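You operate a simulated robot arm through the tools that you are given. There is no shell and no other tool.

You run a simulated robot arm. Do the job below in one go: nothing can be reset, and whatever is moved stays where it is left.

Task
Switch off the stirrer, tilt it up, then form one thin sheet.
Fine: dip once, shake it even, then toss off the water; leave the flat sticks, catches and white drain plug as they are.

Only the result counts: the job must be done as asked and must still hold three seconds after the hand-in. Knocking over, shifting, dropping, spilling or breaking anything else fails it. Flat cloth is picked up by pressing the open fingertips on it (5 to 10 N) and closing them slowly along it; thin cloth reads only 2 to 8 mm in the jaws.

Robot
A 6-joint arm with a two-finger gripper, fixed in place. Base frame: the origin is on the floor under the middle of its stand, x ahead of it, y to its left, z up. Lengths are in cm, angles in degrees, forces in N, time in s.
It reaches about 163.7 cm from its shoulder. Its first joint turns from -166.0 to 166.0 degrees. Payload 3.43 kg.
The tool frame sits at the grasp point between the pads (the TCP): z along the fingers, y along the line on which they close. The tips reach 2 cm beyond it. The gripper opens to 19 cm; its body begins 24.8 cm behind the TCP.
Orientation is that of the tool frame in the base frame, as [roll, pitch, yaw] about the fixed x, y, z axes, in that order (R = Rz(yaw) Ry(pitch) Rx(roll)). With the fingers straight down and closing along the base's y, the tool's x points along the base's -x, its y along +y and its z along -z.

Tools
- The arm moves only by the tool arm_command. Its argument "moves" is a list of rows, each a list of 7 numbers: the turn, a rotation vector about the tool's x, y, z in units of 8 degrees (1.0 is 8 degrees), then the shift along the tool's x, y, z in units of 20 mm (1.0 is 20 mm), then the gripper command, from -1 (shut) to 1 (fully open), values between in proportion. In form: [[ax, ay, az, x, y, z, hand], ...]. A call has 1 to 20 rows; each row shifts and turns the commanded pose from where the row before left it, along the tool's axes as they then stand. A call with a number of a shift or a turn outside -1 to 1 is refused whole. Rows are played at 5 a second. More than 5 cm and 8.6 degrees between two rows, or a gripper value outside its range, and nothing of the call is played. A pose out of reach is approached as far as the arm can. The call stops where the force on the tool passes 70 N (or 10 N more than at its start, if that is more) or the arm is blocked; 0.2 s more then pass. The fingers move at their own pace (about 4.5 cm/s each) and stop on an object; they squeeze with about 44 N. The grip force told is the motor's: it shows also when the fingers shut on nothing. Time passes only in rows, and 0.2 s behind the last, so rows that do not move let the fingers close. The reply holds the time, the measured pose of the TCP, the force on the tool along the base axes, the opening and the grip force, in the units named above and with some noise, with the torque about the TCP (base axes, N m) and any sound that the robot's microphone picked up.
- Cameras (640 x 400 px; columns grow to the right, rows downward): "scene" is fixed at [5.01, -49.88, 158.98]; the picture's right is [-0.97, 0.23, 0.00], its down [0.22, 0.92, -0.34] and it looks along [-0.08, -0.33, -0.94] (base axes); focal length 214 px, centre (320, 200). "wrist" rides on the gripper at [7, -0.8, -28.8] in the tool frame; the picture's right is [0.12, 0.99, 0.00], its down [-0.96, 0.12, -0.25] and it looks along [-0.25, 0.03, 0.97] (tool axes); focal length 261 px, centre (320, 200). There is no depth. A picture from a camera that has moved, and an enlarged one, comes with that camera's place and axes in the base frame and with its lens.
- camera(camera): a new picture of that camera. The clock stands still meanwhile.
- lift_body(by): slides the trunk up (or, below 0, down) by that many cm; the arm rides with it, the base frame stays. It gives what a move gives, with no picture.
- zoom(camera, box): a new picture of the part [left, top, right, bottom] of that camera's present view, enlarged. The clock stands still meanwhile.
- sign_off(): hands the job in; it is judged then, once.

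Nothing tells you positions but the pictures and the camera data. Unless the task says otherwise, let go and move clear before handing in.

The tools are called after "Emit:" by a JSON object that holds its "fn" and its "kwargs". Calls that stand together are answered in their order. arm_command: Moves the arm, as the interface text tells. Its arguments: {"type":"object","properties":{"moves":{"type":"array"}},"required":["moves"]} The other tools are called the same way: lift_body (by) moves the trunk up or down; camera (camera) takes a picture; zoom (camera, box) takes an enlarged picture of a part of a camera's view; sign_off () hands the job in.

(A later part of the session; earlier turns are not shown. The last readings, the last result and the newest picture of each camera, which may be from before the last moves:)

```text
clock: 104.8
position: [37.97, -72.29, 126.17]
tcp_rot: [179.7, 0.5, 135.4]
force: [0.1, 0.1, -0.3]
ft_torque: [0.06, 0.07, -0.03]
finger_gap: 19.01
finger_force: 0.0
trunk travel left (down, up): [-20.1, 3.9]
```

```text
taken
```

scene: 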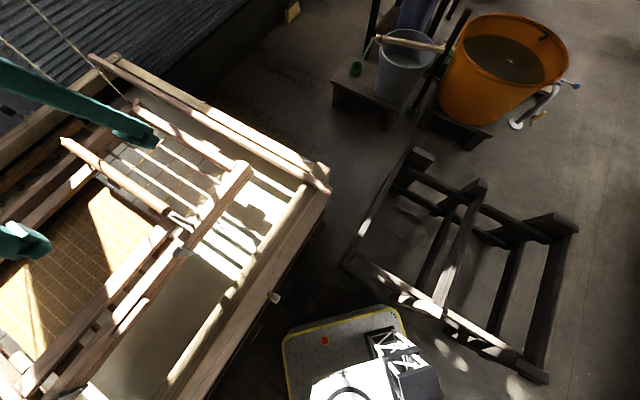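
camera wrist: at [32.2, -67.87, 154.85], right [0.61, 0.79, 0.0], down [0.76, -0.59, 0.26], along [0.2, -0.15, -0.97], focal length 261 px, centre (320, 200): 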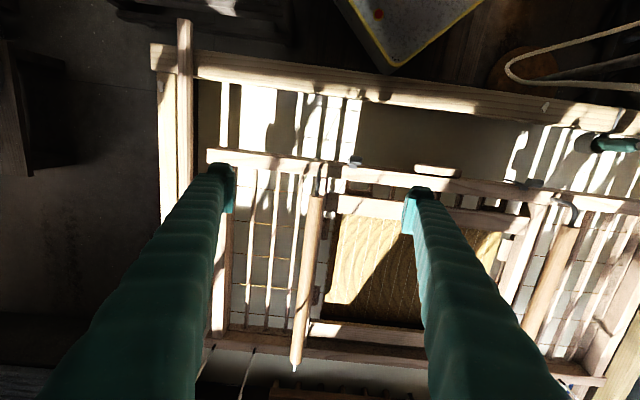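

Emit:
{"fn": "zoom", "kwargs": {"camera": "scene", "box": [60, 60, 180, 150]}}

Emit:
{"fn": "zoom", "kwargs": {"camera": "scene", "box": [140, 140, 260, 260]}}

Emit:
{"fn": "zoom", "kwargs": {"camera": "wrist", "box": [480, 160, 640, 400]}}

Emit:
{"fn": "zoom", "kwargs": {"camera": "wrist", "box": [180, 280, 440, 400]}}

```text
4.44 times, centred on (120, 105) of scene
camera zoom: at [5.01, -49.88, 158.98], right [-0.97, 0.23, 0.0], down [0.22, 0.92, -0.34], along [-0.08, -0.33, -0.94], focal length 953 px, centre (1209, 622)
```

zoom: 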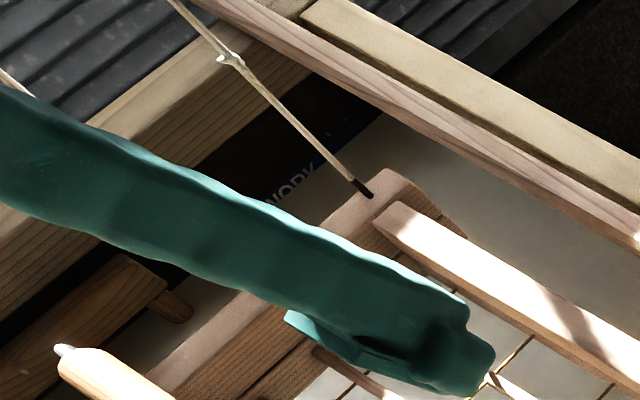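

```text
3.33 times, centred on (200, 200) of scene
camera zoom: at [5.01, -49.88, 158.98], right [-0.97, 0.23, 0.0], down [0.22, 0.92, -0.34], along [-0.08, -0.33, -0.94], focal length 715 px, centre (720, 200)
```

zoom: 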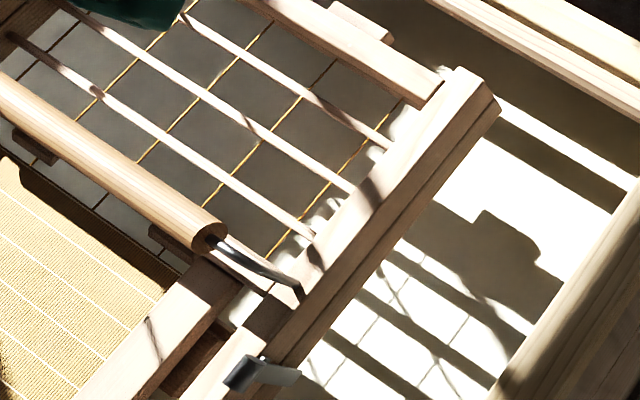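

```text
1.67 times, centred on (560, 280) of wrist
camera zoom: at [32.2, -67.87, 154.85], right [0.61, 0.79, 0.0], down [0.76, -0.59, 0.26], along [0.2, -0.15, -0.97], focal length 434 px, centre (-80, 67)
```

zoom: 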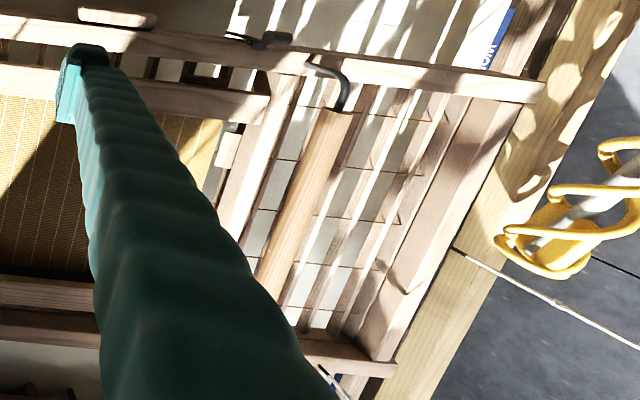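

```text
2.46 times, centred on (310, 340) of wrist
camera zoom: at [32.2, -67.87, 154.85], right [0.61, 0.79, 0.0], down [0.76, -0.59, 0.26], along [0.2, -0.15, -0.97], focal length 642 px, centre (345, -145)
```

zoom: 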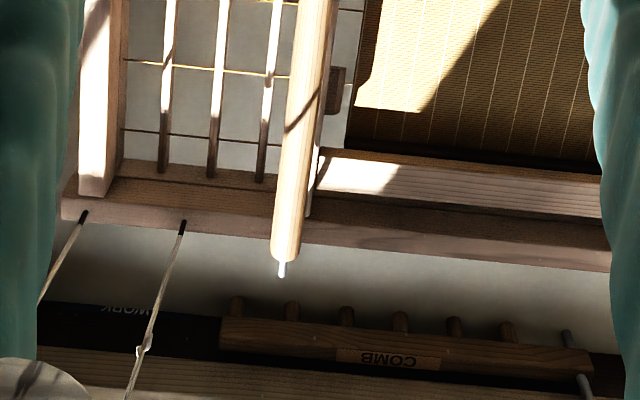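

The keta sprang back to where it was once released; its upper frame (with handles, deckle) lifted off a lower frame, so I need a close oblique look at the catches and at how the frames sit.

Emit:
{"fn": "arm_command", "kwargs": {"moves": [[0, -1, 0, 0, 0, 0, 1], [0, -1, 0, 0, 0, 0, 1], [0, -1, 0, 0, 0, 0, 1], [0, -1, 0, 0, 0, 0, 1], [0, -1, 0, 0, 0, 0, 1], [0, -0.6, 0, 0, 0, 0, 1], [0, 0, 0, 1, 0.7, 0, 1], [0, 0, 0, 1, 0.7, 0, 1], [0, 0, 0, 1, 0.7, 0, 1], [0, 0, 0, 1, 0.7, 0, 1], [0, 0, 0, 1, 0.7, 0, 1], [0, 0, 0, 1, 0.7, 0, 1], [0, 0, 0, 1, 0.7, 0, 1], [0, 0, 0, 1, 0.7, 0, 1], [0, 0, 0, 0, 0, 0, 1]]}}

Emit:
{"fn": "camera", "kwargs": {"camera": "wrist"}}

```text
clock: 108.2
position: [38.25, -57.5, 111.87]
tcp_rot: [177.9, 43.0, 134.0]
force: [0.1, 0.4, -0.5]
ft_torque: [-0.1, -0.05, 0.02]
finger_gap: 19.01
finger_force: 0.1
trunk travel left (down, up): [-20.1, 3.9]
stopped in row 15: the arm was blocked; the commanded pose is now the measured one
```

```text
taken
camera wrist: at [19.74, -41.05, 128.03], right [0.64, 0.77, -0.05], down [0.45, -0.31, 0.84], along [0.63, -0.56, -0.54], focal length 261 px, centre (320, 200)
```

wrist: 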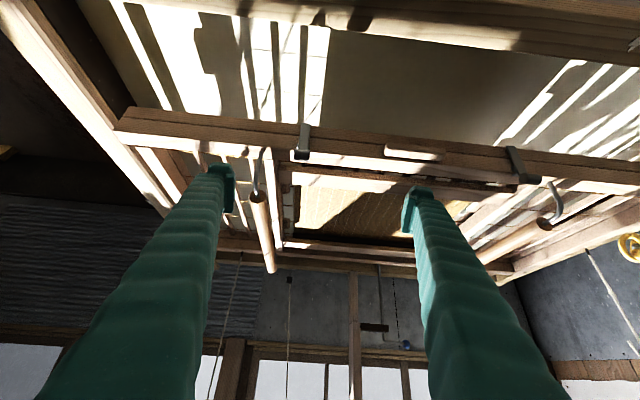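

Emit:
{"fn": "zoom", "kwargs": {"camera": "wrist", "box": [250, 100, 370, 200]}}

Emit:
{"fn": "zoom", "kwargs": {"camera": "wrist", "box": [450, 110, 610, 230]}}

Emit:
{"fn": "zoom", "kwargs": {"camera": "wrist", "box": [340, 110, 480, 200]}}

Emit:
{"fn": "zoom", "kwargs": {"camera": "wrist", "box": [90, 80, 290, 280]}}

Emit:
{"fn": "zoom", "kwargs": {"camera": "wrist", "box": [200, 230, 440, 400]}}

```text
4.00 times, centred on (310, 150) of wrist
camera zoom: at [19.74, -41.05, 128.03], right [0.64, 0.77, -0.05], down [0.45, -0.31, 0.84], along [0.63, -0.56, -0.54], focal length 1043 px, centre (360, 400)
```

zoom: 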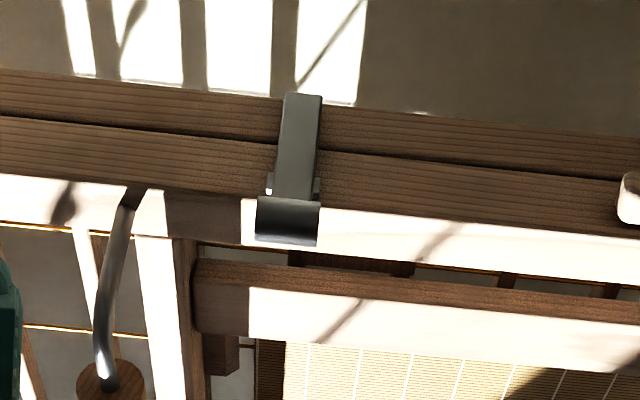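

```text
3.33 times, centred on (530, 170) of wrist
camera zoom: at [19.74, -41.05, 128.03], right [0.64, 0.77, -0.05], down [0.45, -0.31, 0.84], along [0.63, -0.56, -0.54], focal length 869 px, centre (-380, 300)
```

zoom: 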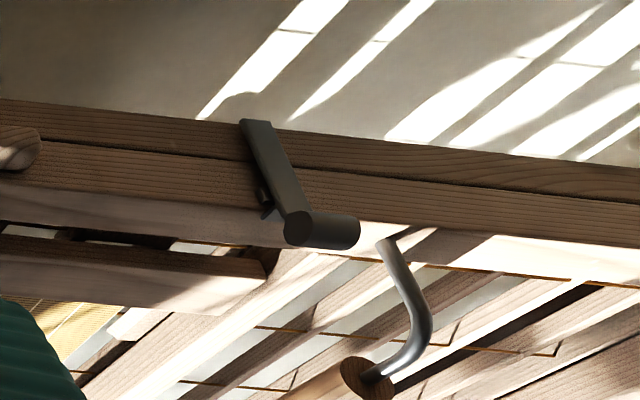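

```text
4.44 times, centred on (410, 155) of wrist
camera zoom: at [19.74, -41.05, 128.03], right [0.64, 0.77, -0.05], down [0.45, -0.31, 0.84], along [0.63, -0.56, -0.54], focal length 1158 px, centre (-80, 400)
```

zoom: 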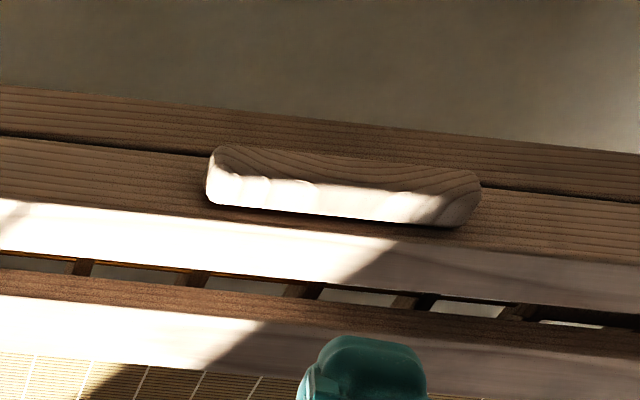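

```text
2.00 times, centred on (190, 180) of wrist
camera zoom: at [19.74, -41.05, 128.03], right [0.64, 0.77, -0.05], down [0.45, -0.31, 0.84], along [0.63, -0.56, -0.54], focal length 521 px, centre (580, 240)
```

zoom: 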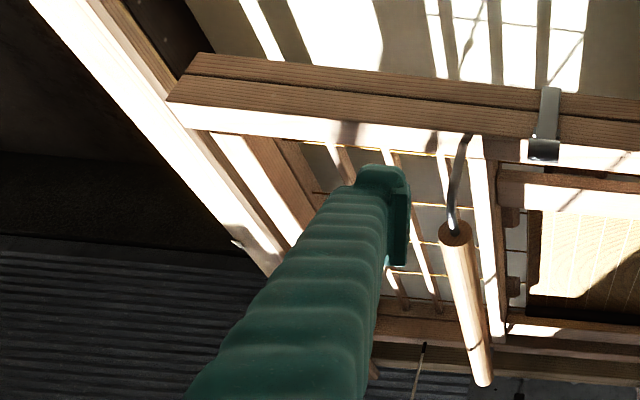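

```text
2.35 times, centred on (320, 315) of wrist
camera zoom: at [19.74, -41.05, 128.03], right [0.64, 0.77, -0.05], down [0.45, -0.31, 0.84], along [0.63, -0.56, -0.54], focal length 613 px, centre (320, -71)
```

zoom: 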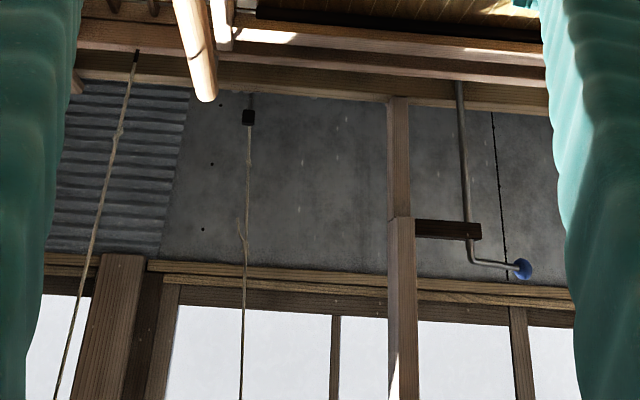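

Both catches are hooked straps on the near rail and everything has returned to its original place. I'll test the suspension's stiffness with a gentle press on the near rail's centre, hand vertical with closed fingers.

Emit:
{"fn": "arm_command", "kwargs": {"moves": [[0, 0, 0, 0, 0, -0.8, 1], [0, 0, 0, 0, 0, -0.8, 0], [0, 1, 0, 0, 0, 0, -1], [0, 1, 0, 0, 0, 0, -1], [0, 1, 0, 0, 0, 0, -1], [0, 1, 0, 0, 0, 0, -1], [0, 1, 0, 0, 0, 0, -1], [0, 0.4, 0, 0, 0, 0, -1], [0, 0, 0, 0, 0, 0, -1], [0, 0, 0, 0, 0, 0, -1], [0, 0, 0, 0, 0, 0, -1]]}}

Emit:
{"fn": "camera", "kwargs": {"camera": "wrist"}}

```text
clock: 110.7
position: [36.58, -55.6, 114.77]
tcp_rot: [178.7, 0.3, 135.4]
force: [0.4, -0.1, -0.6]
ft_torque: [0.0, -0.02, -0.01]
finger_gap: 0.0
finger_force: 6.0
trunk travel left (down, up): [-20.1, 3.9]
```

```text
taken
camera wrist: at [30.51, -51.74, 143.44], right [0.61, 0.79, 0.02], down [0.76, -0.6, 0.25], along [0.21, -0.14, -0.97], focal length 261 px, centre (320, 200)
```

wrist: 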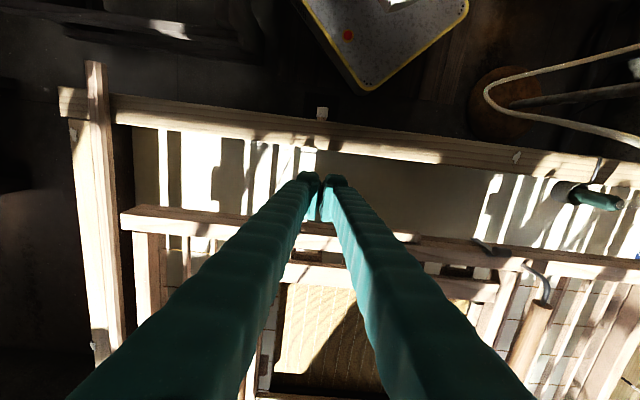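

Emit:
{"fn": "arm_command", "kwargs": {"moves": [[0, 0, 0, -0.8, 0.905, 0, -1], [0, 0, 0, -0.8, 0.905, 0, -1], [0, 0, 0, -0.8, 0.905, 0, -1], [0, 0, 0, -0.8, 0.905, 0, -1], [0, 0, 0, -0.8, 0.905, 0, -1], [0, 0, 0, -0.8, 0.905, 0, -1], [0, 0, 0, -0.8, 0.905, 0, -1], [0, 0, 0, -0.8, 0.905, 0, -1], [0, 0, 0, -0.8, 0.905, 0, -1], [0, 0, 0, 0, 0, 1, -1], [0, 0, 0, 0, 0, 1, -1], [0, 0, 0, 0, 0, 1, -1], [0, 0, 0, 0, 0, 1, -1], [0, 0, 0, 0, 0, 1, -1], [0, 0, 0, 0, 0, 1, -1], [0, 0, 0, 0, 0, 0, -1]]}}

Emit:
{"fn": "camera", "kwargs": {"camera": "wrist"}}

Emit:
{"fn": "zoom", "kwargs": {"camera": "wrist", "box": [240, 120, 400, 240]}}

Emit:
{"fn": "zoom", "kwargs": {"camera": "scene", "box": [0, 200, 240, 400]}}

```text
clock: 114.0
position: [58.69, -53.87, 102.91]
tcp_rot: [178.7, 0.2, 135.3]
force: [0.5, -1.3, -0.2]
ft_torque: [0.01, -0.01, -0.02]
finger_gap: 0.01
finger_force: 34.6
trunk travel left (down, up): [-20.1, 3.9]
```

```text
taken
camera wrist: at [52.53, -49.99, 131.73], right [0.61, 0.79, 0.02], down [0.76, -0.6, 0.25], along [0.21, -0.14, -0.97], focal length 261 px, centre (320, 200)
```

wrist: 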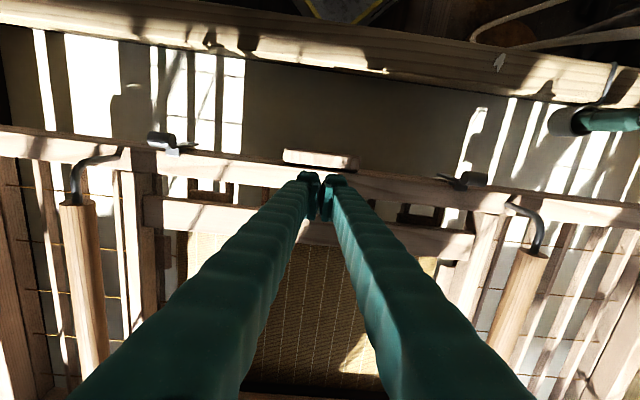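

```text
3.33 times, centred on (320, 180) of wrist
camera zoom: at [52.53, -49.99, 131.73], right [0.61, 0.79, 0.02], down [0.76, -0.6, 0.25], along [0.21, -0.14, -0.97], focal length 869 px, centre (320, 267)
```

zoom: 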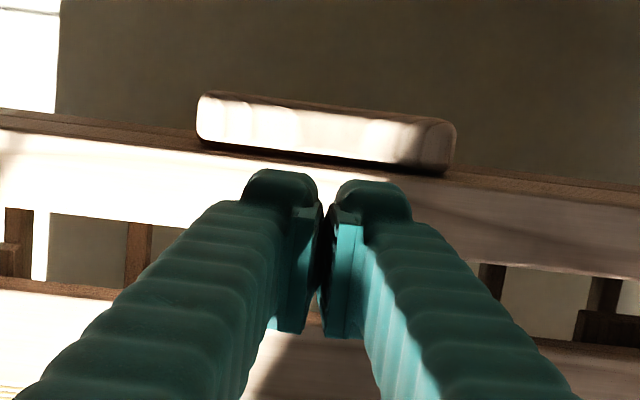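

```text
2.00 times, centred on (120, 300) of scene
camera zoom: at [5.01, -49.88, 158.98], right [-0.97, 0.23, 0.0], down [0.22, 0.92, -0.34], along [-0.08, -0.33, -0.94], focal length 429 px, centre (720, 0)
```

zoom: 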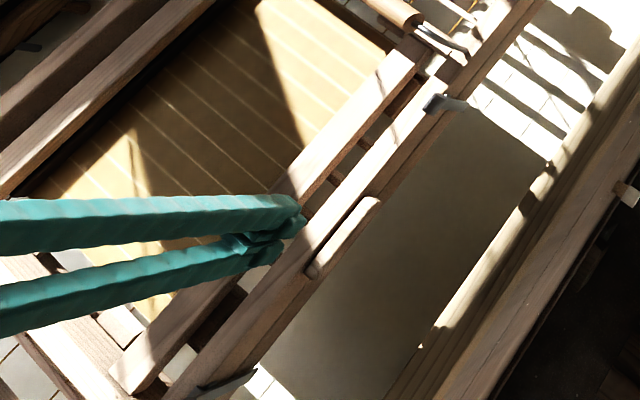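

The fingertips are over the rail's middle. Pressing down slowly.

Emit:
{"fn": "arm_command", "kwargs": {"moves": [[0, 0, 0, 0, 0, 0.5, -1], [0, 0, 0, 0, 0, 0.5, -1], [0, 0, 0, 0, 0, 0.5, -1], [0, 0, 0, 0, 0, 0.5, -1], [0, 0, 0, 0, 0, 0.4, -1], [0, 0, 0, 0, 0, 0, -1]]}}

Emit:
{"fn": "arm_command", "kwargs": {"moves": [[0, 0, 0, 0, 0, 0.25, -1], [0, 0, 0, 0, 0, 0, -1]]}}

Emit:
{"fn": "arm_command", "kwargs": {"moves": [[0, 0, 0, 0, 0, 0.25, -1], [0, 0, 0, 0, 0, 0, -1]]}}

Emit:
{"fn": "arm_command", "kwargs": {"moves": [[0, 0, 0, 0, 0, 0.25, -1], [0, 0, 0, 0, 0, 0, -1]]}}

```text
clock: 115.5
position: [58.52, -54.09, 98.33]
tcp_rot: [178.7, 0.2, 135.4]
force: [0.4, -0.4, 0.1]
ft_torque: [0.01, 0.01, -0.02]
finger_gap: 0.03
finger_force: 34.4
trunk travel left (down, up): [-20.1, 3.9]
```

```text
clock: 116.0
position: [58.6, -54.02, 97.66]
tcp_rot: [178.7, 0.3, 135.4]
force: [-0.2, 0.7, 0.9]
ft_torque: [0.01, 0.03, 0.0]
finger_gap: 0.01
finger_force: 34.6
trunk travel left (down, up): [-20.1, 3.9]
```

```text
clock: 116.7
position: [58.76, -53.99, 97.29]
tcp_rot: [178.7, 0.3, 135.4]
force: [0.2, 0.0, -0.4]
ft_torque: [0.03, 0.04, -0.06]
finger_gap: 0.0
finger_force: 34.2
trunk travel left (down, up): [-20.1, 3.9]
```

```text
clock: 117.2
position: [58.67, -53.99, 96.75]
tcp_rot: [178.7, 0.3, 135.4]
force: [0.8, 0.6, 0.8]
ft_torque: [-0.05, 0.0, -0.01]
finger_gap: 0.02
finger_force: 34.2
trunk travel left (down, up): [-20.1, 3.9]
```

Not in contact yet; continuing in half-centimetre steps.

Emit:
{"fn": "arm_command", "kwargs": {"moves": [[0, 0, 0, 0, 0, 0.25, -1], [0, 0, 0, 0, 0, 0, -1]]}}

Emit:
{"fn": "arm_command", "kwargs": {"moves": [[0, 0, 0, 0, 0, 0.25, -1], [0, 0, 0, 0, 0, 0, -1]]}}

Emit:
{"fn": "arm_command", "kwargs": {"moves": [[0, 0, 0, 0, 0, 0.25, -1], [0, 0, 0, 0, 0, 0, -1]]}}

Emit:
{"fn": "zoom", "kwargs": {"camera": "scene", "box": [0, 200, 240, 400]}}

```text
clock: 117.8
position: [58.69, -53.93, 96.31]
tcp_rot: [178.7, 0.2, 135.5]
force: [-0.5, -0.8, 1.8]
ft_torque: [-0.02, 0.0, -0.01]
finger_gap: 0.0
finger_force: 34.4
trunk travel left (down, up): [-20.1, 3.9]
```

```text
clock: 118.5
position: [58.56, -54.1, 95.94]
tcp_rot: [178.7, 0.2, 135.4]
force: [0.1, -0.4, 2.3]
ft_torque: [-0.03, 0.02, 0.01]
finger_gap: 0.0
finger_force: 34.0
trunk travel left (down, up): [-20.1, 3.9]
```

```text
clock: 119.0
position: [58.65, -53.85, 95.4]
tcp_rot: [178.7, 0.1, 135.4]
force: [0.4, 0.1, 2.8]
ft_torque: [-0.01, 0.0, 0.0]
finger_gap: 0.0
finger_force: 34.3
trunk travel left (down, up): [-20.1, 3.9]
```

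```text
2.00 times, centred on (120, 300) of scene
camera zoom: at [5.01, -49.88, 158.98], right [-0.97, 0.23, 0.0], down [0.22, 0.92, -0.34], along [-0.08, -0.33, -0.94], focal length 429 px, centre (720, 0)
```

zoom: 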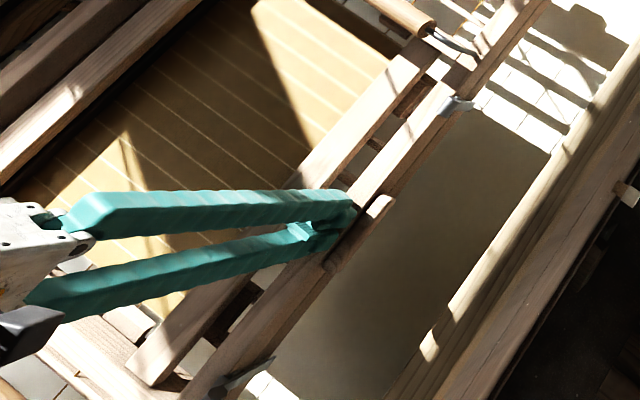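

Contact at rail top z≈94.7; it yields softly (about 1 N per cm), so the keta really is softly suspended. I'll press a few more centimetres to see whether it sinks level or tilts.

Emit:
{"fn": "arm_command", "kwargs": {"moves": [[0, 0, 0, 0, 0, 0.5, -1], [0, 0, 0, 0, 0, 0.5, -1], [0, 0, 0, 0, 0, 0.5, -1], [0, 0, 0, 0, 0, 0.5, -1], [0, 0, 0, 0, 0, 0, -1], [0, 0, 0, 0, 0, 0, -1]]}}

Emit:
{"fn": "zoom", "kwargs": {"camera": "scene", "box": [0, 200, 240, 400]}}

Emit:
{"fn": "zoom", "kwargs": {"camera": "scene", "box": [60, 60, 180, 150]}}

Emit:
{"fn": "zoom", "kwargs": {"camera": "scene", "box": [140, 140, 260, 260]}}

Emit:
{"fn": "camera", "kwargs": {"camera": "wrist"}}

```text
clock: 120.5
position: [58.61, -53.88, 91.29]
tcp_rot: [178.7, 0.3, 135.3]
force: [-0.7, -1.1, 5.4]
ft_torque: [-0.11, 0.03, 0.0]
finger_gap: 0.0
finger_force: 34.3
trunk travel left (down, up): [-20.1, 3.9]
```

```text
2.00 times, centred on (120, 300) of scene
camera zoom: at [5.01, -49.88, 158.98], right [-0.97, 0.23, 0.0], down [0.22, 0.92, -0.34], along [-0.08, -0.33, -0.94], focal length 429 px, centre (720, 0)
```

zoom: 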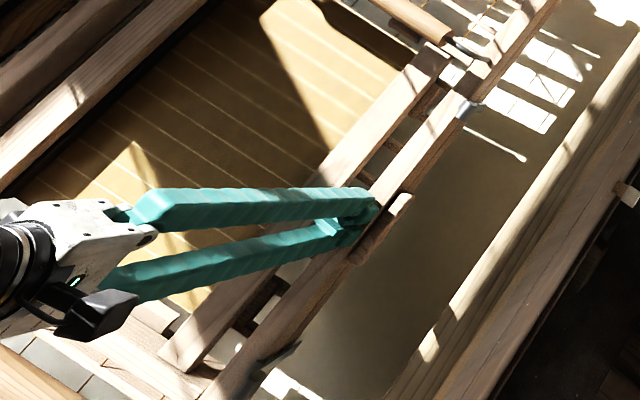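

```text
4.44 times, centred on (120, 105) of scene
camera zoom: at [5.01, -49.88, 158.98], right [-0.97, 0.23, 0.0], down [0.22, 0.92, -0.34], along [-0.08, -0.33, -0.94], focal length 953 px, centre (1209, 622)
```

zoom: 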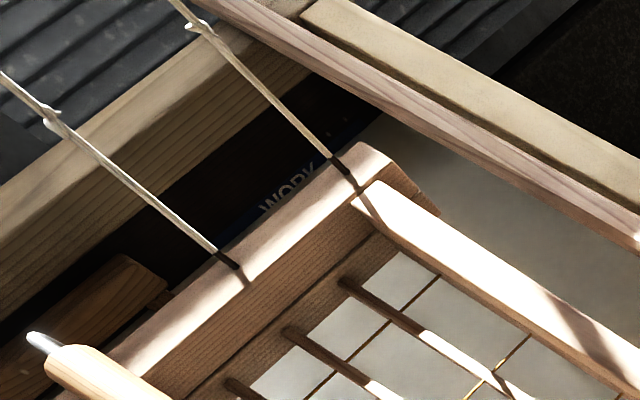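

```text
3.33 times, centred on (200, 200) of scene
camera zoom: at [5.01, -49.88, 158.98], right [-0.97, 0.23, 0.0], down [0.22, 0.92, -0.34], along [-0.08, -0.33, -0.94], focal length 715 px, centre (720, 200)
```

zoom: 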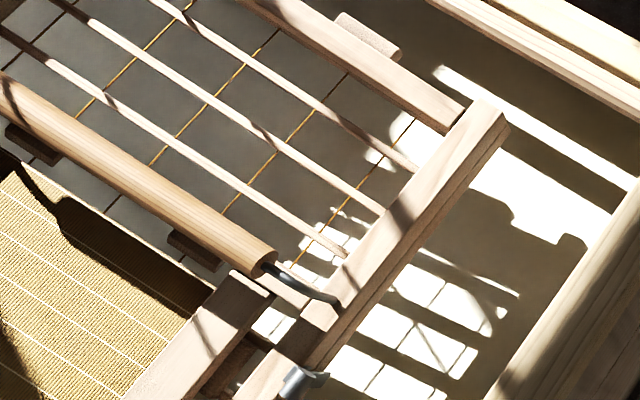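

```text
taken
camera wrist: at [52.56, -49.93, 120.05], right [0.61, 0.79, 0.02], down [0.76, -0.6, 0.25], along [0.21, -0.14, -0.97], focal length 261 px, centre (320, 200)
```

wrist: 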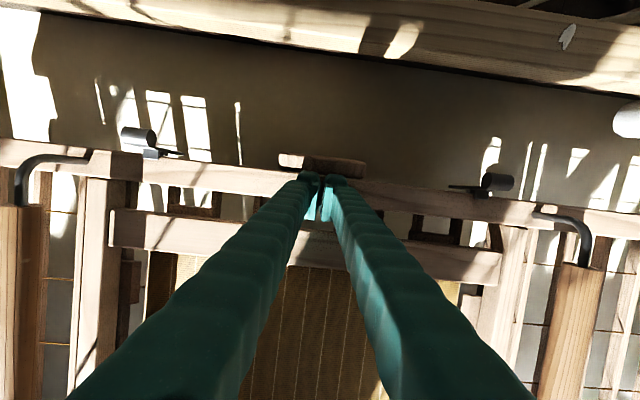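

The keta see-saws softly: near side down ~5 cm, far side up ~3 cm at only 5 N, with both frame layers staying flush. That's the natural scoop motion. I'll ease off and check that it returns.

Emit:
{"fn": "arm_command", "kwargs": {"moves": [[0, 0, 0, 0, 0, -0.5, -1], [0, 0, 0, 0, 0, -0.5, -1], [0, 0, 0, 0, 0, -0.5, -1], [0, 0, 0, 0, 0, -0.5, -1], [0, 0, 0, 0, 0, -0.5, -1], [0, 0, 0, 0, 0, -0.5, -1], [0, 0, 0, 0, 0, -1, -1], [0, 0, 0, 0, 0, -1, -1], [0, 0, 0, 0, 0, -1, -1], [0, 0, 0, 0, 0, -1, -1], [0, 0, 0, 0, 0, 0, -1]]}}

Emit:
{"fn": "zoom", "kwargs": {"camera": "scene", "box": [60, 60, 180, 150]}}

Emit:
{"fn": "zoom", "kwargs": {"camera": "scene", "box": [140, 140, 260, 260]}}

Emit:
{"fn": "zoom", "kwargs": {"camera": "scene", "box": [0, 200, 240, 400]}}

```text
clock: 122.8
position: [58.44, -54.18, 105.28]
tcp_rot: [178.7, 0.2, 135.5]
force: [-0.2, -0.5, 0.4]
ft_torque: [0.02, -0.03, 0.02]
finger_gap: 0.0
finger_force: 34.8
trunk travel left (down, up): [-20.1, 3.9]
```

```text
4.44 times, centred on (120, 105) of scene
camera zoom: at [5.01, -49.88, 158.98], right [-0.97, 0.23, 0.0], down [0.22, 0.92, -0.34], along [-0.08, -0.33, -0.94], focal length 953 px, centre (1209, 622)
```

zoom: 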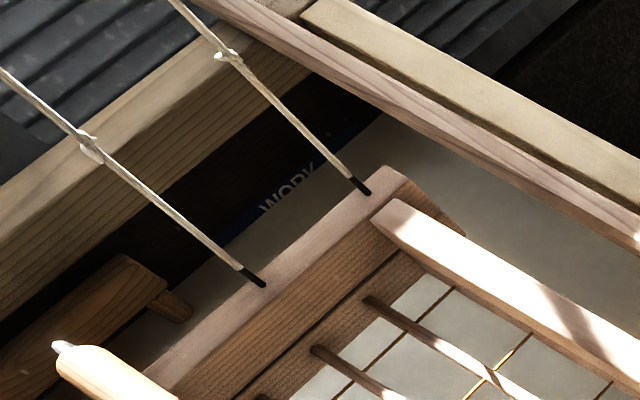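

```text
3.33 times, centred on (200, 200) of scene
camera zoom: at [5.01, -49.88, 158.98], right [-0.97, 0.23, 0.0], down [0.22, 0.92, -0.34], along [-0.08, -0.33, -0.94], focal length 715 px, centre (720, 200)
```

zoom: 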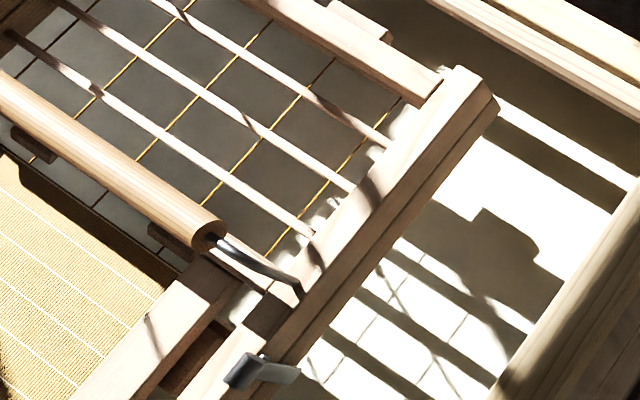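

```text
2.00 times, centred on (120, 300) of scene
camera zoom: at [5.01, -49.88, 158.98], right [-0.97, 0.23, 0.0], down [0.22, 0.92, -0.34], along [-0.08, -0.33, -0.94], focal length 429 px, centre (720, 0)
```

zoom: 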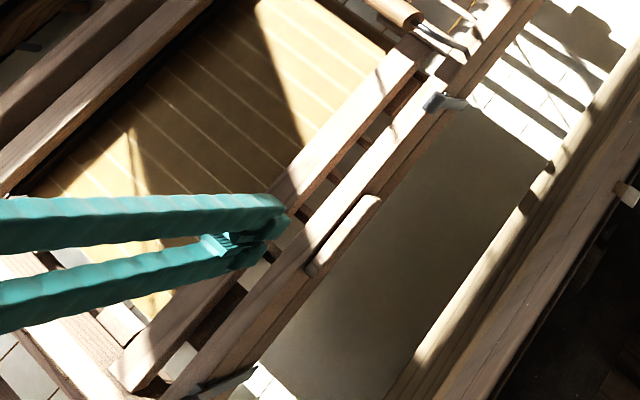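

It returned fully. Now I'll repeat the handle lift test but hold it for a few seconds, to see whether the lower frame follows.

Emit:
{"fn": "arm_command", "kwargs": {"moves": [[0, 0, 0, 0, 0, -1, -0.3], [0, 0, 0, 0, 0, -1, -0.3], [0, 0, 0, 0, 0, -1, -0.3], [0, 0, 0, 0.12, -0.98, 0, -0.3], [0, 0, 0, 0.12, -0.98, 0, -0.3], [0, 0, 0, 0.12, -0.98, 0, -0.3], [0, 0, 0, 0.12, -0.98, 0, -0.3], [0, 0, 0, 0.12, -0.98, 0, -0.3], [0, 0, 0, 0.12, -0.98, 0, -0.3], [0, 0, 0, 0.12, -0.98, 0, -0.3], [0, 0, 0, 0.12, -0.98, 0, -0.3], [0, 0, 0, 0.12, -0.98, 0, -0.3], [0, 0, 0, 0.12, -0.98, 0, -0.3], [0, 0, 0, 0.12, -0.98, 0, -0.3], [0, 0, 0, 0.12, -0.98, 0, -0.3], [0, 0, 0, 0.12, -0.98, 0, -0.3], [0, 0, 0, 0, 0, 0, -0.3]]}}

Emit:
{"fn": "camera", "kwargs": {"camera": "wrist"}}

```text
clock: 126.5
position: [38.1, -70.0, 110.54]
tcp_rot: [178.6, 0.2, 135.3]
force: [0.7, 0.2, 0.0]
ft_torque: [0.02, 0.04, -0.03]
finger_gap: 6.64
finger_force: 0.0
trunk travel left (down, up): [-20.1, 3.9]
```

```text
taken
camera wrist: at [32.05, -66.15, 139.36], right [0.61, 0.79, 0.02], down [0.76, -0.6, 0.25], along [0.21, -0.14, -0.97], focal length 261 px, centre (320, 200)
```

wrist: 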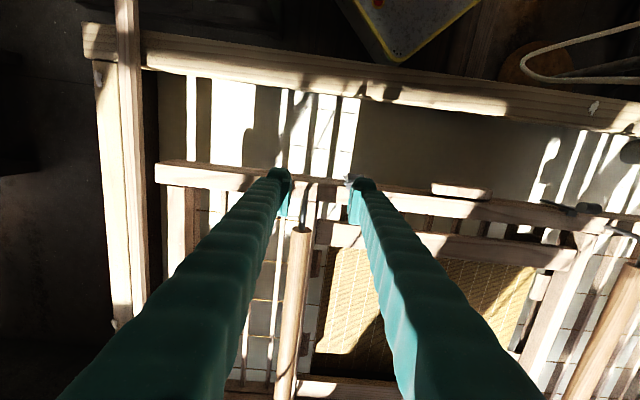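

Emit:
{"fn": "arm_command", "kwargs": {"moves": [[0, 0, 0, -0.98, -0.116, 0, -0.3], [0, 0, 0, -0.98, -0.116, 0, -0.3], [0, 0, 0, -0.98, -0.116, 0, -0.3], [0, 0, 0, -0.98, -0.116, 0, -0.3], [0, 0, 0, -0.98, -0.116, 0, -0.3], [0, 0, 0, -0.98, -0.116, 0, -0.3], [0, 0, 0, -0.98, -0.116, 0, -0.3], [0, 0, 0, 0, 0, 1, -0.3], [0, 0, 0, 0, 0, 1, -0.3], [0, 0, 0, 0, 0, 1, -0.3], [0, 0, 0, 0, 0, 1, -0.3], [0, 0, 0, 0, 0, 0, -0.3]]}}

Emit:
{"fn": "camera", "kwargs": {"camera": "wrist"}}

```text
clock: 129.1
position: [46.74, -80.69, 102.95]
tcp_rot: [178.7, 0.2, 135.4]
force: [-0.1, -0.4, 0.3]
ft_torque: [0.04, -0.01, 0.01]
finger_gap: 6.66
finger_force: 0.1
trunk travel left (down, up): [-20.1, 3.9]
```

```text
taken
camera wrist: at [40.74, -76.73, 131.61], right [0.61, 0.79, 0.02], down [0.76, -0.6, 0.25], along [0.21, -0.14, -0.97], focal length 261 px, centre (320, 200)
```

wrist: 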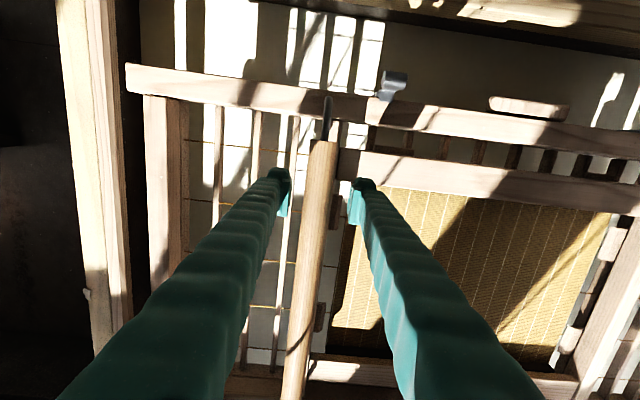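

Emit:
{"fn": "arm_command", "kwargs": {"moves": [[0, 0, 0, 0, 0, 0.35, -0.3], [0, 0, 0, 0, 0, 0, -1], [0, 0, 0, 0, 0, 0, -1], [0, 0, 0, 0, 0, 0, -1], [0, 0, 0, 0, 0, 0, -1]]}}

Emit:
{"fn": "arm_command", "kwargs": {"moves": [[0, 0, 0, 0, 0, -0.25, -1], [0, 0, 0, 0, 0, -0.25, -1], [0, 0, 0, 0, 0, -0.25, -1], [0, 0, 0, 0, 0, -0.25, -1], [0, 0, 0, 0, 0, 0, -1], [0, 0, 0, 0, 0, 0, -1], [0, 0, 0, 0, 0, 0, -1], [0, 0, 0, 0, 0, 0, -1], [0, 0, 0, 0, 0, 0, -1], [0, 0, 0, 0, 0, 0, -1], [0, 0, 0, 0, 0, 0, -1], [0, 0, 0, 0, 0, 0, -1], [0, 0, 0, 0, 0, 0, -1], [0, 0, 0, 0, 0, 0, -1]]}}

Emit:
{"fn": "zoom", "kwargs": {"camera": "scene", "box": [140, 140, 260, 260]}}

Emit:
{"fn": "zoom", "kwargs": {"camera": "scene", "box": [60, 60, 180, 150]}}

Emit:
{"fn": "zoom", "kwargs": {"camera": "scene", "box": [0, 220, 240, 400]}}

```text
clock: 130.2
position: [46.96, -80.78, 102.11]
tcp_rot: [178.6, 0.3, 135.5]
force: [1.0, -1.0, -1.7]
ft_torque: [0.04, 0.1, -0.76]
finger_gap: 2.72
finger_force: 44.3
trunk travel left (down, up): [-20.1, 3.9]
```

```text
clock: 133.2
position: [46.87, -80.88, 104.11]
tcp_rot: [178.8, 0.2, 135.4]
force: [-0.2, -0.8, -11.8]
ft_torque: [0.62, 0.63, -0.75]
finger_gap: 2.73
finger_force: 44.8
trunk travel left (down, up): [-20.1, 3.9]
```

```text
3.33 times, centred on (200, 200) of scene
camera zoom: at [5.01, -49.88, 158.98], right [-0.97, 0.23, 0.0], down [0.22, 0.92, -0.34], along [-0.08, -0.33, -0.94], focal length 715 px, centre (720, 200)
```

zoom: 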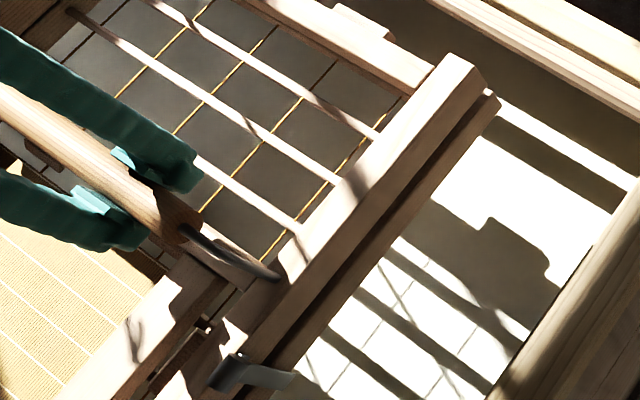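

```text
4.44 times, centred on (120, 105) of scene
camera zoom: at [5.01, -49.88, 158.98], right [-0.97, 0.23, 0.0], down [0.22, 0.92, -0.34], along [-0.08, -0.33, -0.94], focal length 953 px, centre (1209, 622)
```

zoom: 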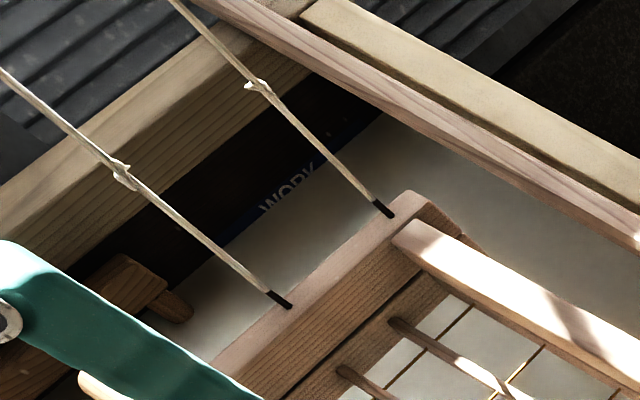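

```text
2.22 times, centred on (120, 310) of scene
camera zoom: at [5.01, -49.88, 158.98], right [-0.97, 0.23, 0.0], down [0.22, 0.92, -0.34], along [-0.08, -0.33, -0.94], focal length 477 px, centre (764, -44)
```

zoom: 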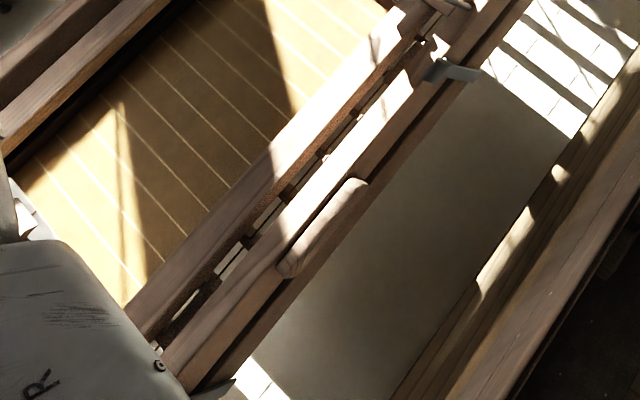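

The lower near rail still stays while the upper frame is lifted ~2–3 cm. I'll lift a little more to find out whether the catches take up.

Emit:
{"fn": "arm_command", "kwargs": {"moves": [[0, 0, 0, 0, 0, -0.25, -1], [0, 0, 0, 0, 0, -0.25, -1], [0, 0, 0, 0, 0, 0, -1], [0, 0, 0, 0, 0, 0, -1]]}}

Emit:
{"fn": "arm_command", "kwargs": {"moves": [[0, 0, 0, 0, 0, -0.25, -1], [0, 0, 0, 0, 0, -0.25, -1], [0, 0, 0, 0, 0, 0, -1], [0, 0, 0, 0, 0, 0, -1], [0, 0, 0, 0, 0, 0, -1]]}}

Emit:
{"fn": "zoom", "kwargs": {"camera": "scene", "box": [140, 140, 260, 260]}}

Emit:
{"fn": "zoom", "kwargs": {"camera": "scene", "box": [60, 60, 180, 150]}}

Emit:
{"fn": "zoom", "kwargs": {"camera": "wrist", "box": [340, 30, 640, 220]}}

```text
clock: 134.2
position: [46.9, -81.07, 104.93]
tcp_rot: [178.6, 0.1, 135.4]
force: [0.8, -1.7, -22.9]
ft_torque: [1.2, 1.15, -0.6]
finger_gap: 2.76
finger_force: 45.3
trunk travel left (down, up): [-20.1, 3.9]
```

```text
clock: 135.4
position: [46.88, -81.08, 105.73]
tcp_rot: [178.6, -0.1, 135.3]
force: [0.4, -0.3, -63.0]
ft_torque: [0.43, 0.65, -0.5]
finger_gap: 2.77
finger_force: 45.3
trunk travel left (down, up): [-20.1, 3.9]
```

```text
3.33 times, centred on (200, 200) of scene
camera zoom: at [5.01, -49.88, 158.98], right [-0.97, 0.23, 0.0], down [0.22, 0.92, -0.34], along [-0.08, -0.33, -0.94], focal length 715 px, centre (720, 200)
```

zoom: 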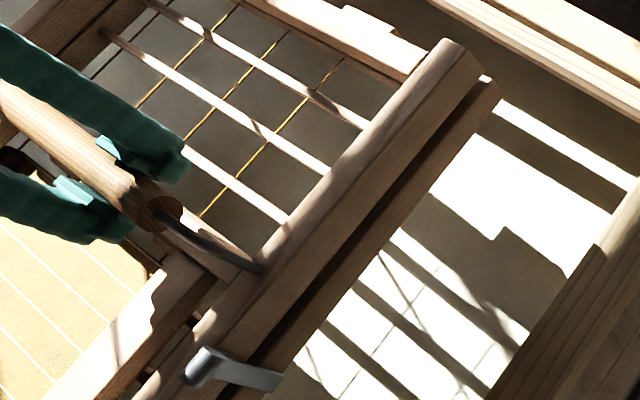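

```text
4.44 times, centred on (120, 105) of scene
camera zoom: at [5.01, -49.88, 158.98], right [-0.97, 0.23, 0.0], down [0.22, 0.92, -0.34], along [-0.08, -0.33, -0.94], focal length 953 px, centre (1209, 622)
```

zoom: 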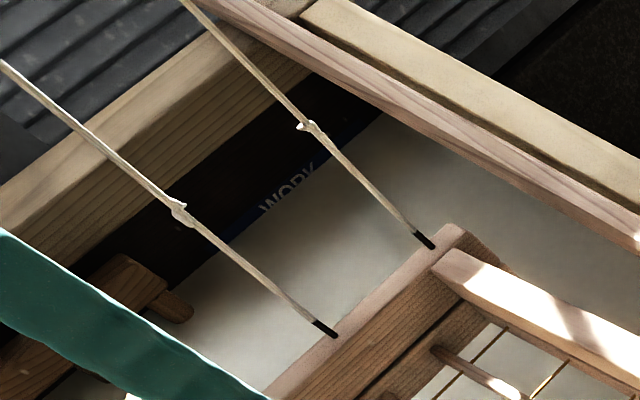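

```text
2.11 times, centred on (490, 125) of wrist
camera zoom: at [40.83, -77.29, 134.38], right [0.61, 0.79, 0.02], down [0.76, -0.6, 0.25], along [0.21, -0.13, -0.97], focal length 549 px, centre (-38, 358)
```

zoom: 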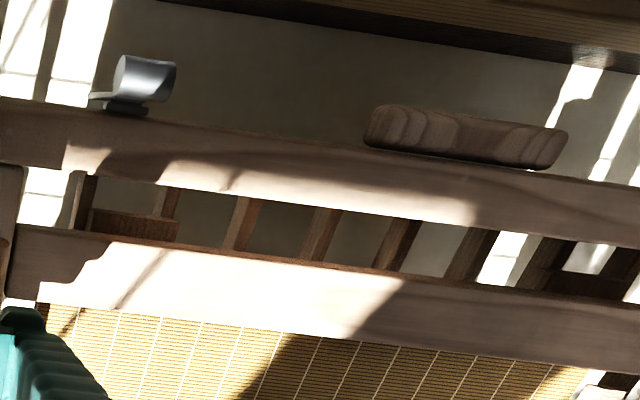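

That reached 63 N – something holds the lower frame down hard, so I must not pull up here. Lowering back immediately.

Emit:
{"fn": "arm_command", "kwargs": {"moves": [[0, 0, 0, 0, 0, 0.5, -1], [0, 0, 0, 0, 0, 0.5, -1], [0, 0, 0, 0, 0, 0.5, -1], [0, 0, 0, 0, 0, 0.3, -1], [0, 0, 0, 0, 0, 0, -1]]}}

Emit:
{"fn": "zoom", "kwargs": {"camera": "scene", "box": [60, 60, 180, 150]}}

Emit:
{"fn": "zoom", "kwargs": {"camera": "scene", "box": [140, 140, 260, 260]}}

```text
clock: 136.7
position: [46.92, -80.9, 102.5]
tcp_rot: [178.7, 0.2, 135.4]
force: [0.1, -0.4, 5.0]
ft_torque: [-1.31, -0.79, -1.04]
finger_gap: 2.67
finger_force: 44.8
trunk travel left (down, up): [-20.1, 3.9]
```

```text
4.44 times, centred on (120, 105) of scene
camera zoom: at [5.01, -49.88, 158.98], right [-0.97, 0.23, 0.0], down [0.22, 0.92, -0.34], along [-0.08, -0.33, -0.94], focal length 953 px, centre (1209, 622)
```

zoom: 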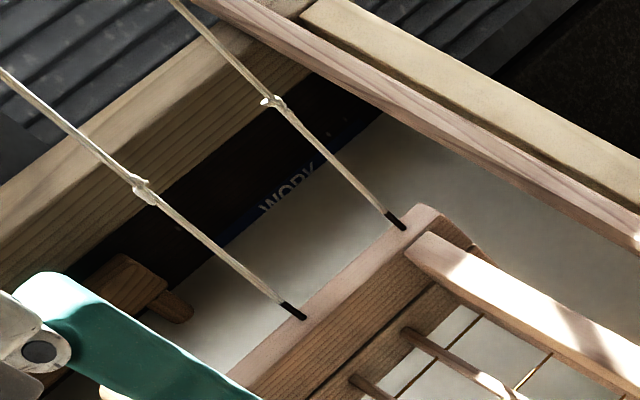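

```text
3.33 times, centred on (200, 200) of scene
camera zoom: at [5.01, -49.88, 158.98], right [-0.97, 0.23, 0.0], down [0.22, 0.92, -0.34], along [-0.08, -0.33, -0.94], focal length 715 px, centre (720, 200)
```

zoom: 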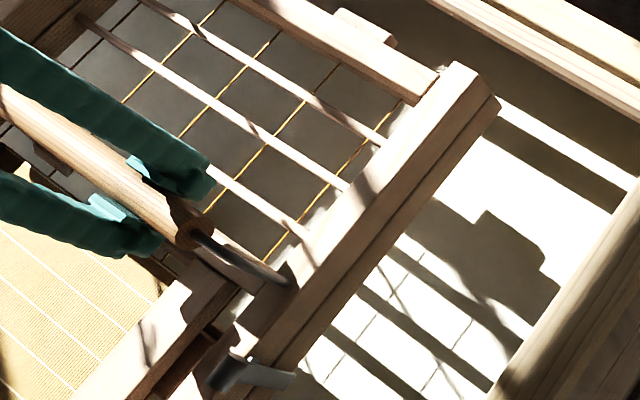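

Back down with only light forces. I'll release and go look closely at the far (+u) end of the rails, where they meet the flat stick.

Emit:
{"fn": "arm_command", "kwargs": {"moves": [[0, 0, 0, 0, 0, 0, -0.5], [0, 0, 0, 0, 0, 0, -0.2], [0, 0, 0, 0, 0, 0, -0.2], [0, 0, 0, 0, 0, -1, -0.2], [0, 0, 0, 0, 0, -1, -0.2], [0, 0, 0, 0, 0, -1, -0.2], [0, 0, 0, 0, 0, -1, -0.2], [0, 0, 0, 0, 0, -1, -0.2], [0, 0, 0, 0.5, 1, -0.6, -0.2], [0, 0, 0, 0.5, 1, -0.6, 0], [0, 0, 0, 0.5, 1, -0.6, 0], [0, 0, 0, 0.5, 1, -0.6, 0], [0, 0, 0, 0.5, 1, -0.6, 0], [0, 0, 0, 0.5, 1, 0, 0], [0, 0, 0, 0.5, 1, 0, 0], [0, 0, 0, 0.5, 1, 0, 0], [0, 0, 0, 0.5, 1, 0, 0]]}}

Emit:
{"fn": "arm_command", "kwargs": {"moves": [[0, 0, 0, 0, 1, 0, 0], [0, 0, 0, 0, 1, 0, 0], [0, 0, 0, 0, 1, 0, 0], [0, 0, 0, 0, 1, 0, 0], [0, 0, 0, 0, 1, 0, 0], [0, 0, 0, 0, 1, 0, 0], [0, 0, 0, 0, 1, 0, 0], [0, 0, 0, 0, 1, 0, 0], [0, 0, 0, 0, 1, 0, 0], [0, 0, 0, 0, 1, 0, 0], [0, 0, 0, 0, 1, 0, 0], [0, 0, 0, 0, 1, 0, 0], [0, 0, 0, 0, 1, 0, 0], [0, 0, 0, 0, 1, 0, 0], [0, 0, 0, 0, 1, 0, 0], [0, 0, 0, 0, 1, 0, 0], [0, 0, 0, 0, 0, 0, 0]]}}

Emit:
{"fn": "camera", "kwargs": {"camera": "wrist"}}

```text
clock: 140.2
position: [53.22, -61.8, 118.73]
tcp_rot: [178.7, 0.2, 135.4]
force: [0.2, 0.2, 0.1]
ft_torque: [0.07, -0.07, 0.0]
finger_gap: 9.5
finger_force: 0.1
trunk travel left (down, up): [-20.1, 3.9]
```

```text
clock: 143.8
position: [75.47, -39.03, 119.5]
tcp_rot: [178.8, 0.2, 135.3]
force: [0.4, -0.3, 0.1]
ft_torque: [0.01, 0.06, 0.01]
finger_gap: 9.5
finger_force: 0.1
trunk travel left (down, up): [-20.1, 3.9]
```

```text
taken
camera wrist: at [69.33, -35.22, 148.29], right [0.61, 0.79, 0.02], down [0.76, -0.6, 0.25], along [0.21, -0.14, -0.97], focal length 261 px, centre (320, 200)
```

wrist: 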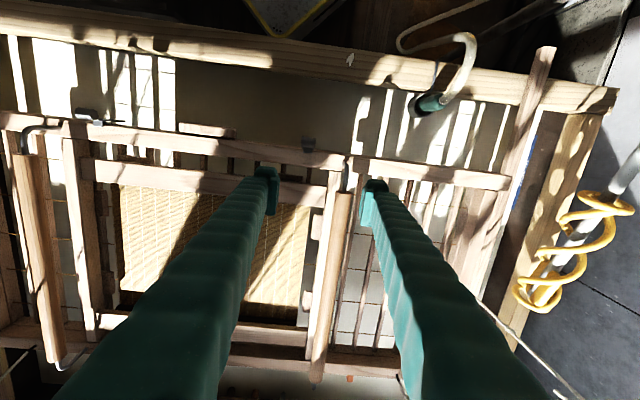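

Emit:
{"fn": "zoom", "kwargs": {"camera": "wrist", "box": [440, 120, 580, 220]}}

Emit:
{"fn": "zoom", "kwargs": {"camera": "wrist", "box": [400, 30, 640, 330]}}

Emit:
{"fn": "zoom", "kwargs": {"camera": "wrist", "box": [280, 120, 400, 220]}}

Emit:
{"fn": "zoom", "kwargs": {"camera": "wrist", "box": [380, 270, 560, 400]}}

```text
4.00 times, centred on (510, 170) of wrist
camera zoom: at [69.33, -35.22, 148.29], right [0.61, 0.79, 0.02], down [0.76, -0.6, 0.25], along [0.21, -0.14, -0.97], focal length 1043 px, centre (-440, 320)
```

zoom: 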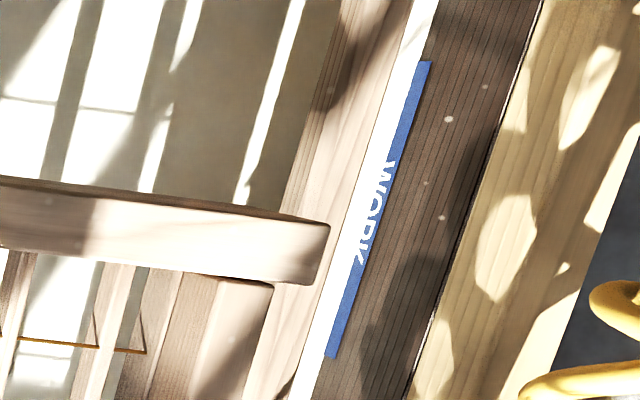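

```text
1.33 times, centred on (520, 180) of wrist
camera zoom: at [69.33, -35.22, 148.29], right [0.61, 0.79, 0.02], down [0.76, -0.6, 0.25], along [0.21, -0.14, -0.97], focal length 348 px, centre (53, 227)
```

zoom: 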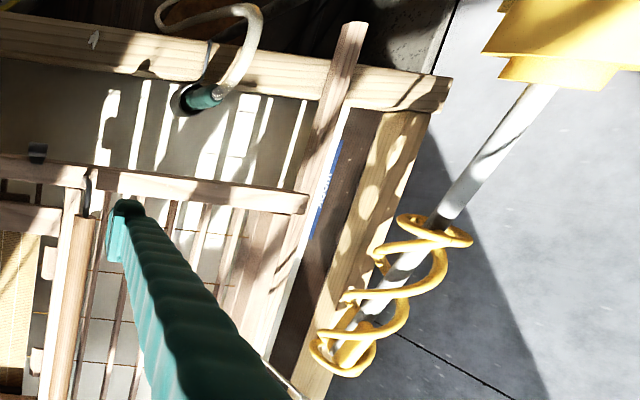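

```text
4.00 times, centred on (340, 170) of wrist
camera zoom: at [69.33, -35.22, 148.29], right [0.61, 0.79, 0.02], down [0.76, -0.6, 0.25], along [0.21, -0.14, -0.97], focal length 1043 px, centre (240, 320)
```

zoom: 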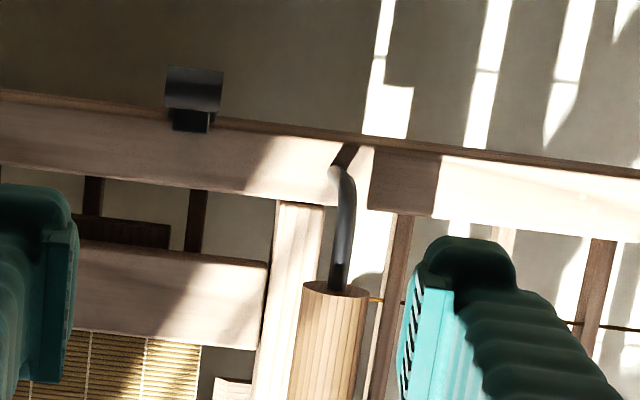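

```text
3.08 times, centred on (470, 335) of wrist
camera zoom: at [69.33, -35.22, 148.29], right [0.61, 0.79, 0.02], down [0.76, -0.6, 0.25], along [0.21, -0.14, -0.97], focal length 802 px, centre (-142, -215)
```

zoom: 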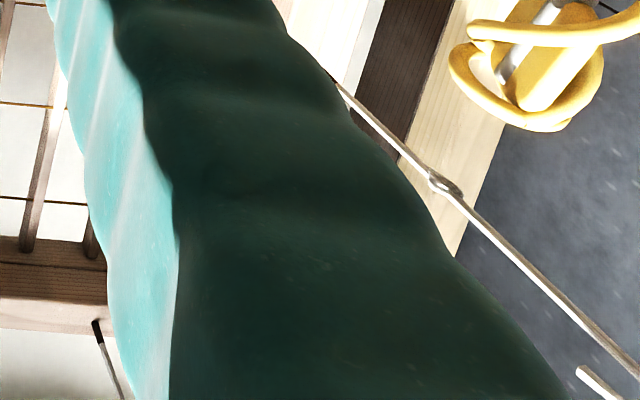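

The rails clear the stick by about 2 cm and hang free. I'll do a deeper press test at the near-rail centre (staying above the water) to learn how the keta goes down.

Emit:
{"fn": "arm_command", "kwargs": {"moves": [[0, 0, 0, 0.05, -1, 0, -1], [0, 0, 0, 0.05, -1, 0, -1], [0, 0, 0, 0.05, -1, 0, -1], [0, 0, 0, 0.05, -1, 0, -1], [0, 0, 0, 0.05, -1, 0, -1], [0, 0, 0, 0.05, -1, 0, -1], [0, 0, 0, 0.05, -1, 0, -1], [0, 0, 0, 0.05, -1, 0, -1], [0, 0, 0, 0.05, -1, 0, -1], [0, 0, 0, 0.05, -1, 0, -1], [0, 0, 0, 0.05, -1, 0, -1], [0, 0, 0, 0.05, -0.4, 0, -1], [0, 0, 0, 0, 0, 0, -1]]}}

Emit:
{"fn": "camera", "kwargs": {"camera": "wrist"}}

Emit:
{"fn": "zoom", "kwargs": {"camera": "scene", "box": [60, 60, 180, 150]}}

```text
clock: 146.7
position: [58.55, -54.62, 119.19]
tcp_rot: [178.8, 0.2, 135.4]
force: [0.1, -0.3, -0.7]
ft_torque: [0.01, 0.03, -0.01]
finger_gap: 0.0
finger_force: 34.3
trunk travel left (down, up): [-20.1, 3.9]
```

```text
taken
camera wrist: at [52.46, -50.64, 147.88], right [0.61, 0.79, 0.02], down [0.76, -0.6, 0.25], along [0.21, -0.14, -0.97], focal length 261 px, centre (320, 200)
```

wrist: 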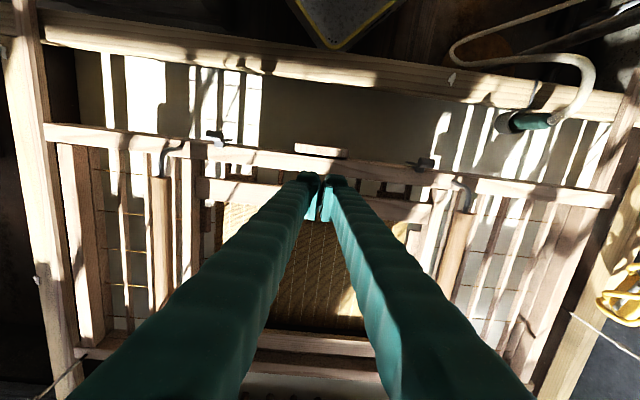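

```text
4.44 times, centred on (120, 105) of scene
camera zoom: at [5.01, -49.88, 158.98], right [-0.97, 0.23, 0.0], down [0.22, 0.92, -0.34], along [-0.08, -0.33, -0.94], focal length 953 px, centre (1209, 622)
```

zoom: 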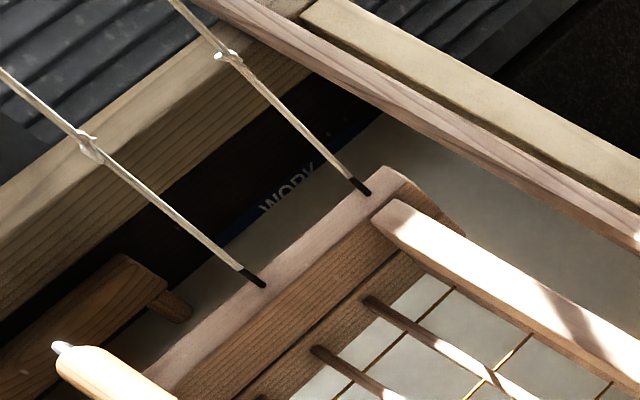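

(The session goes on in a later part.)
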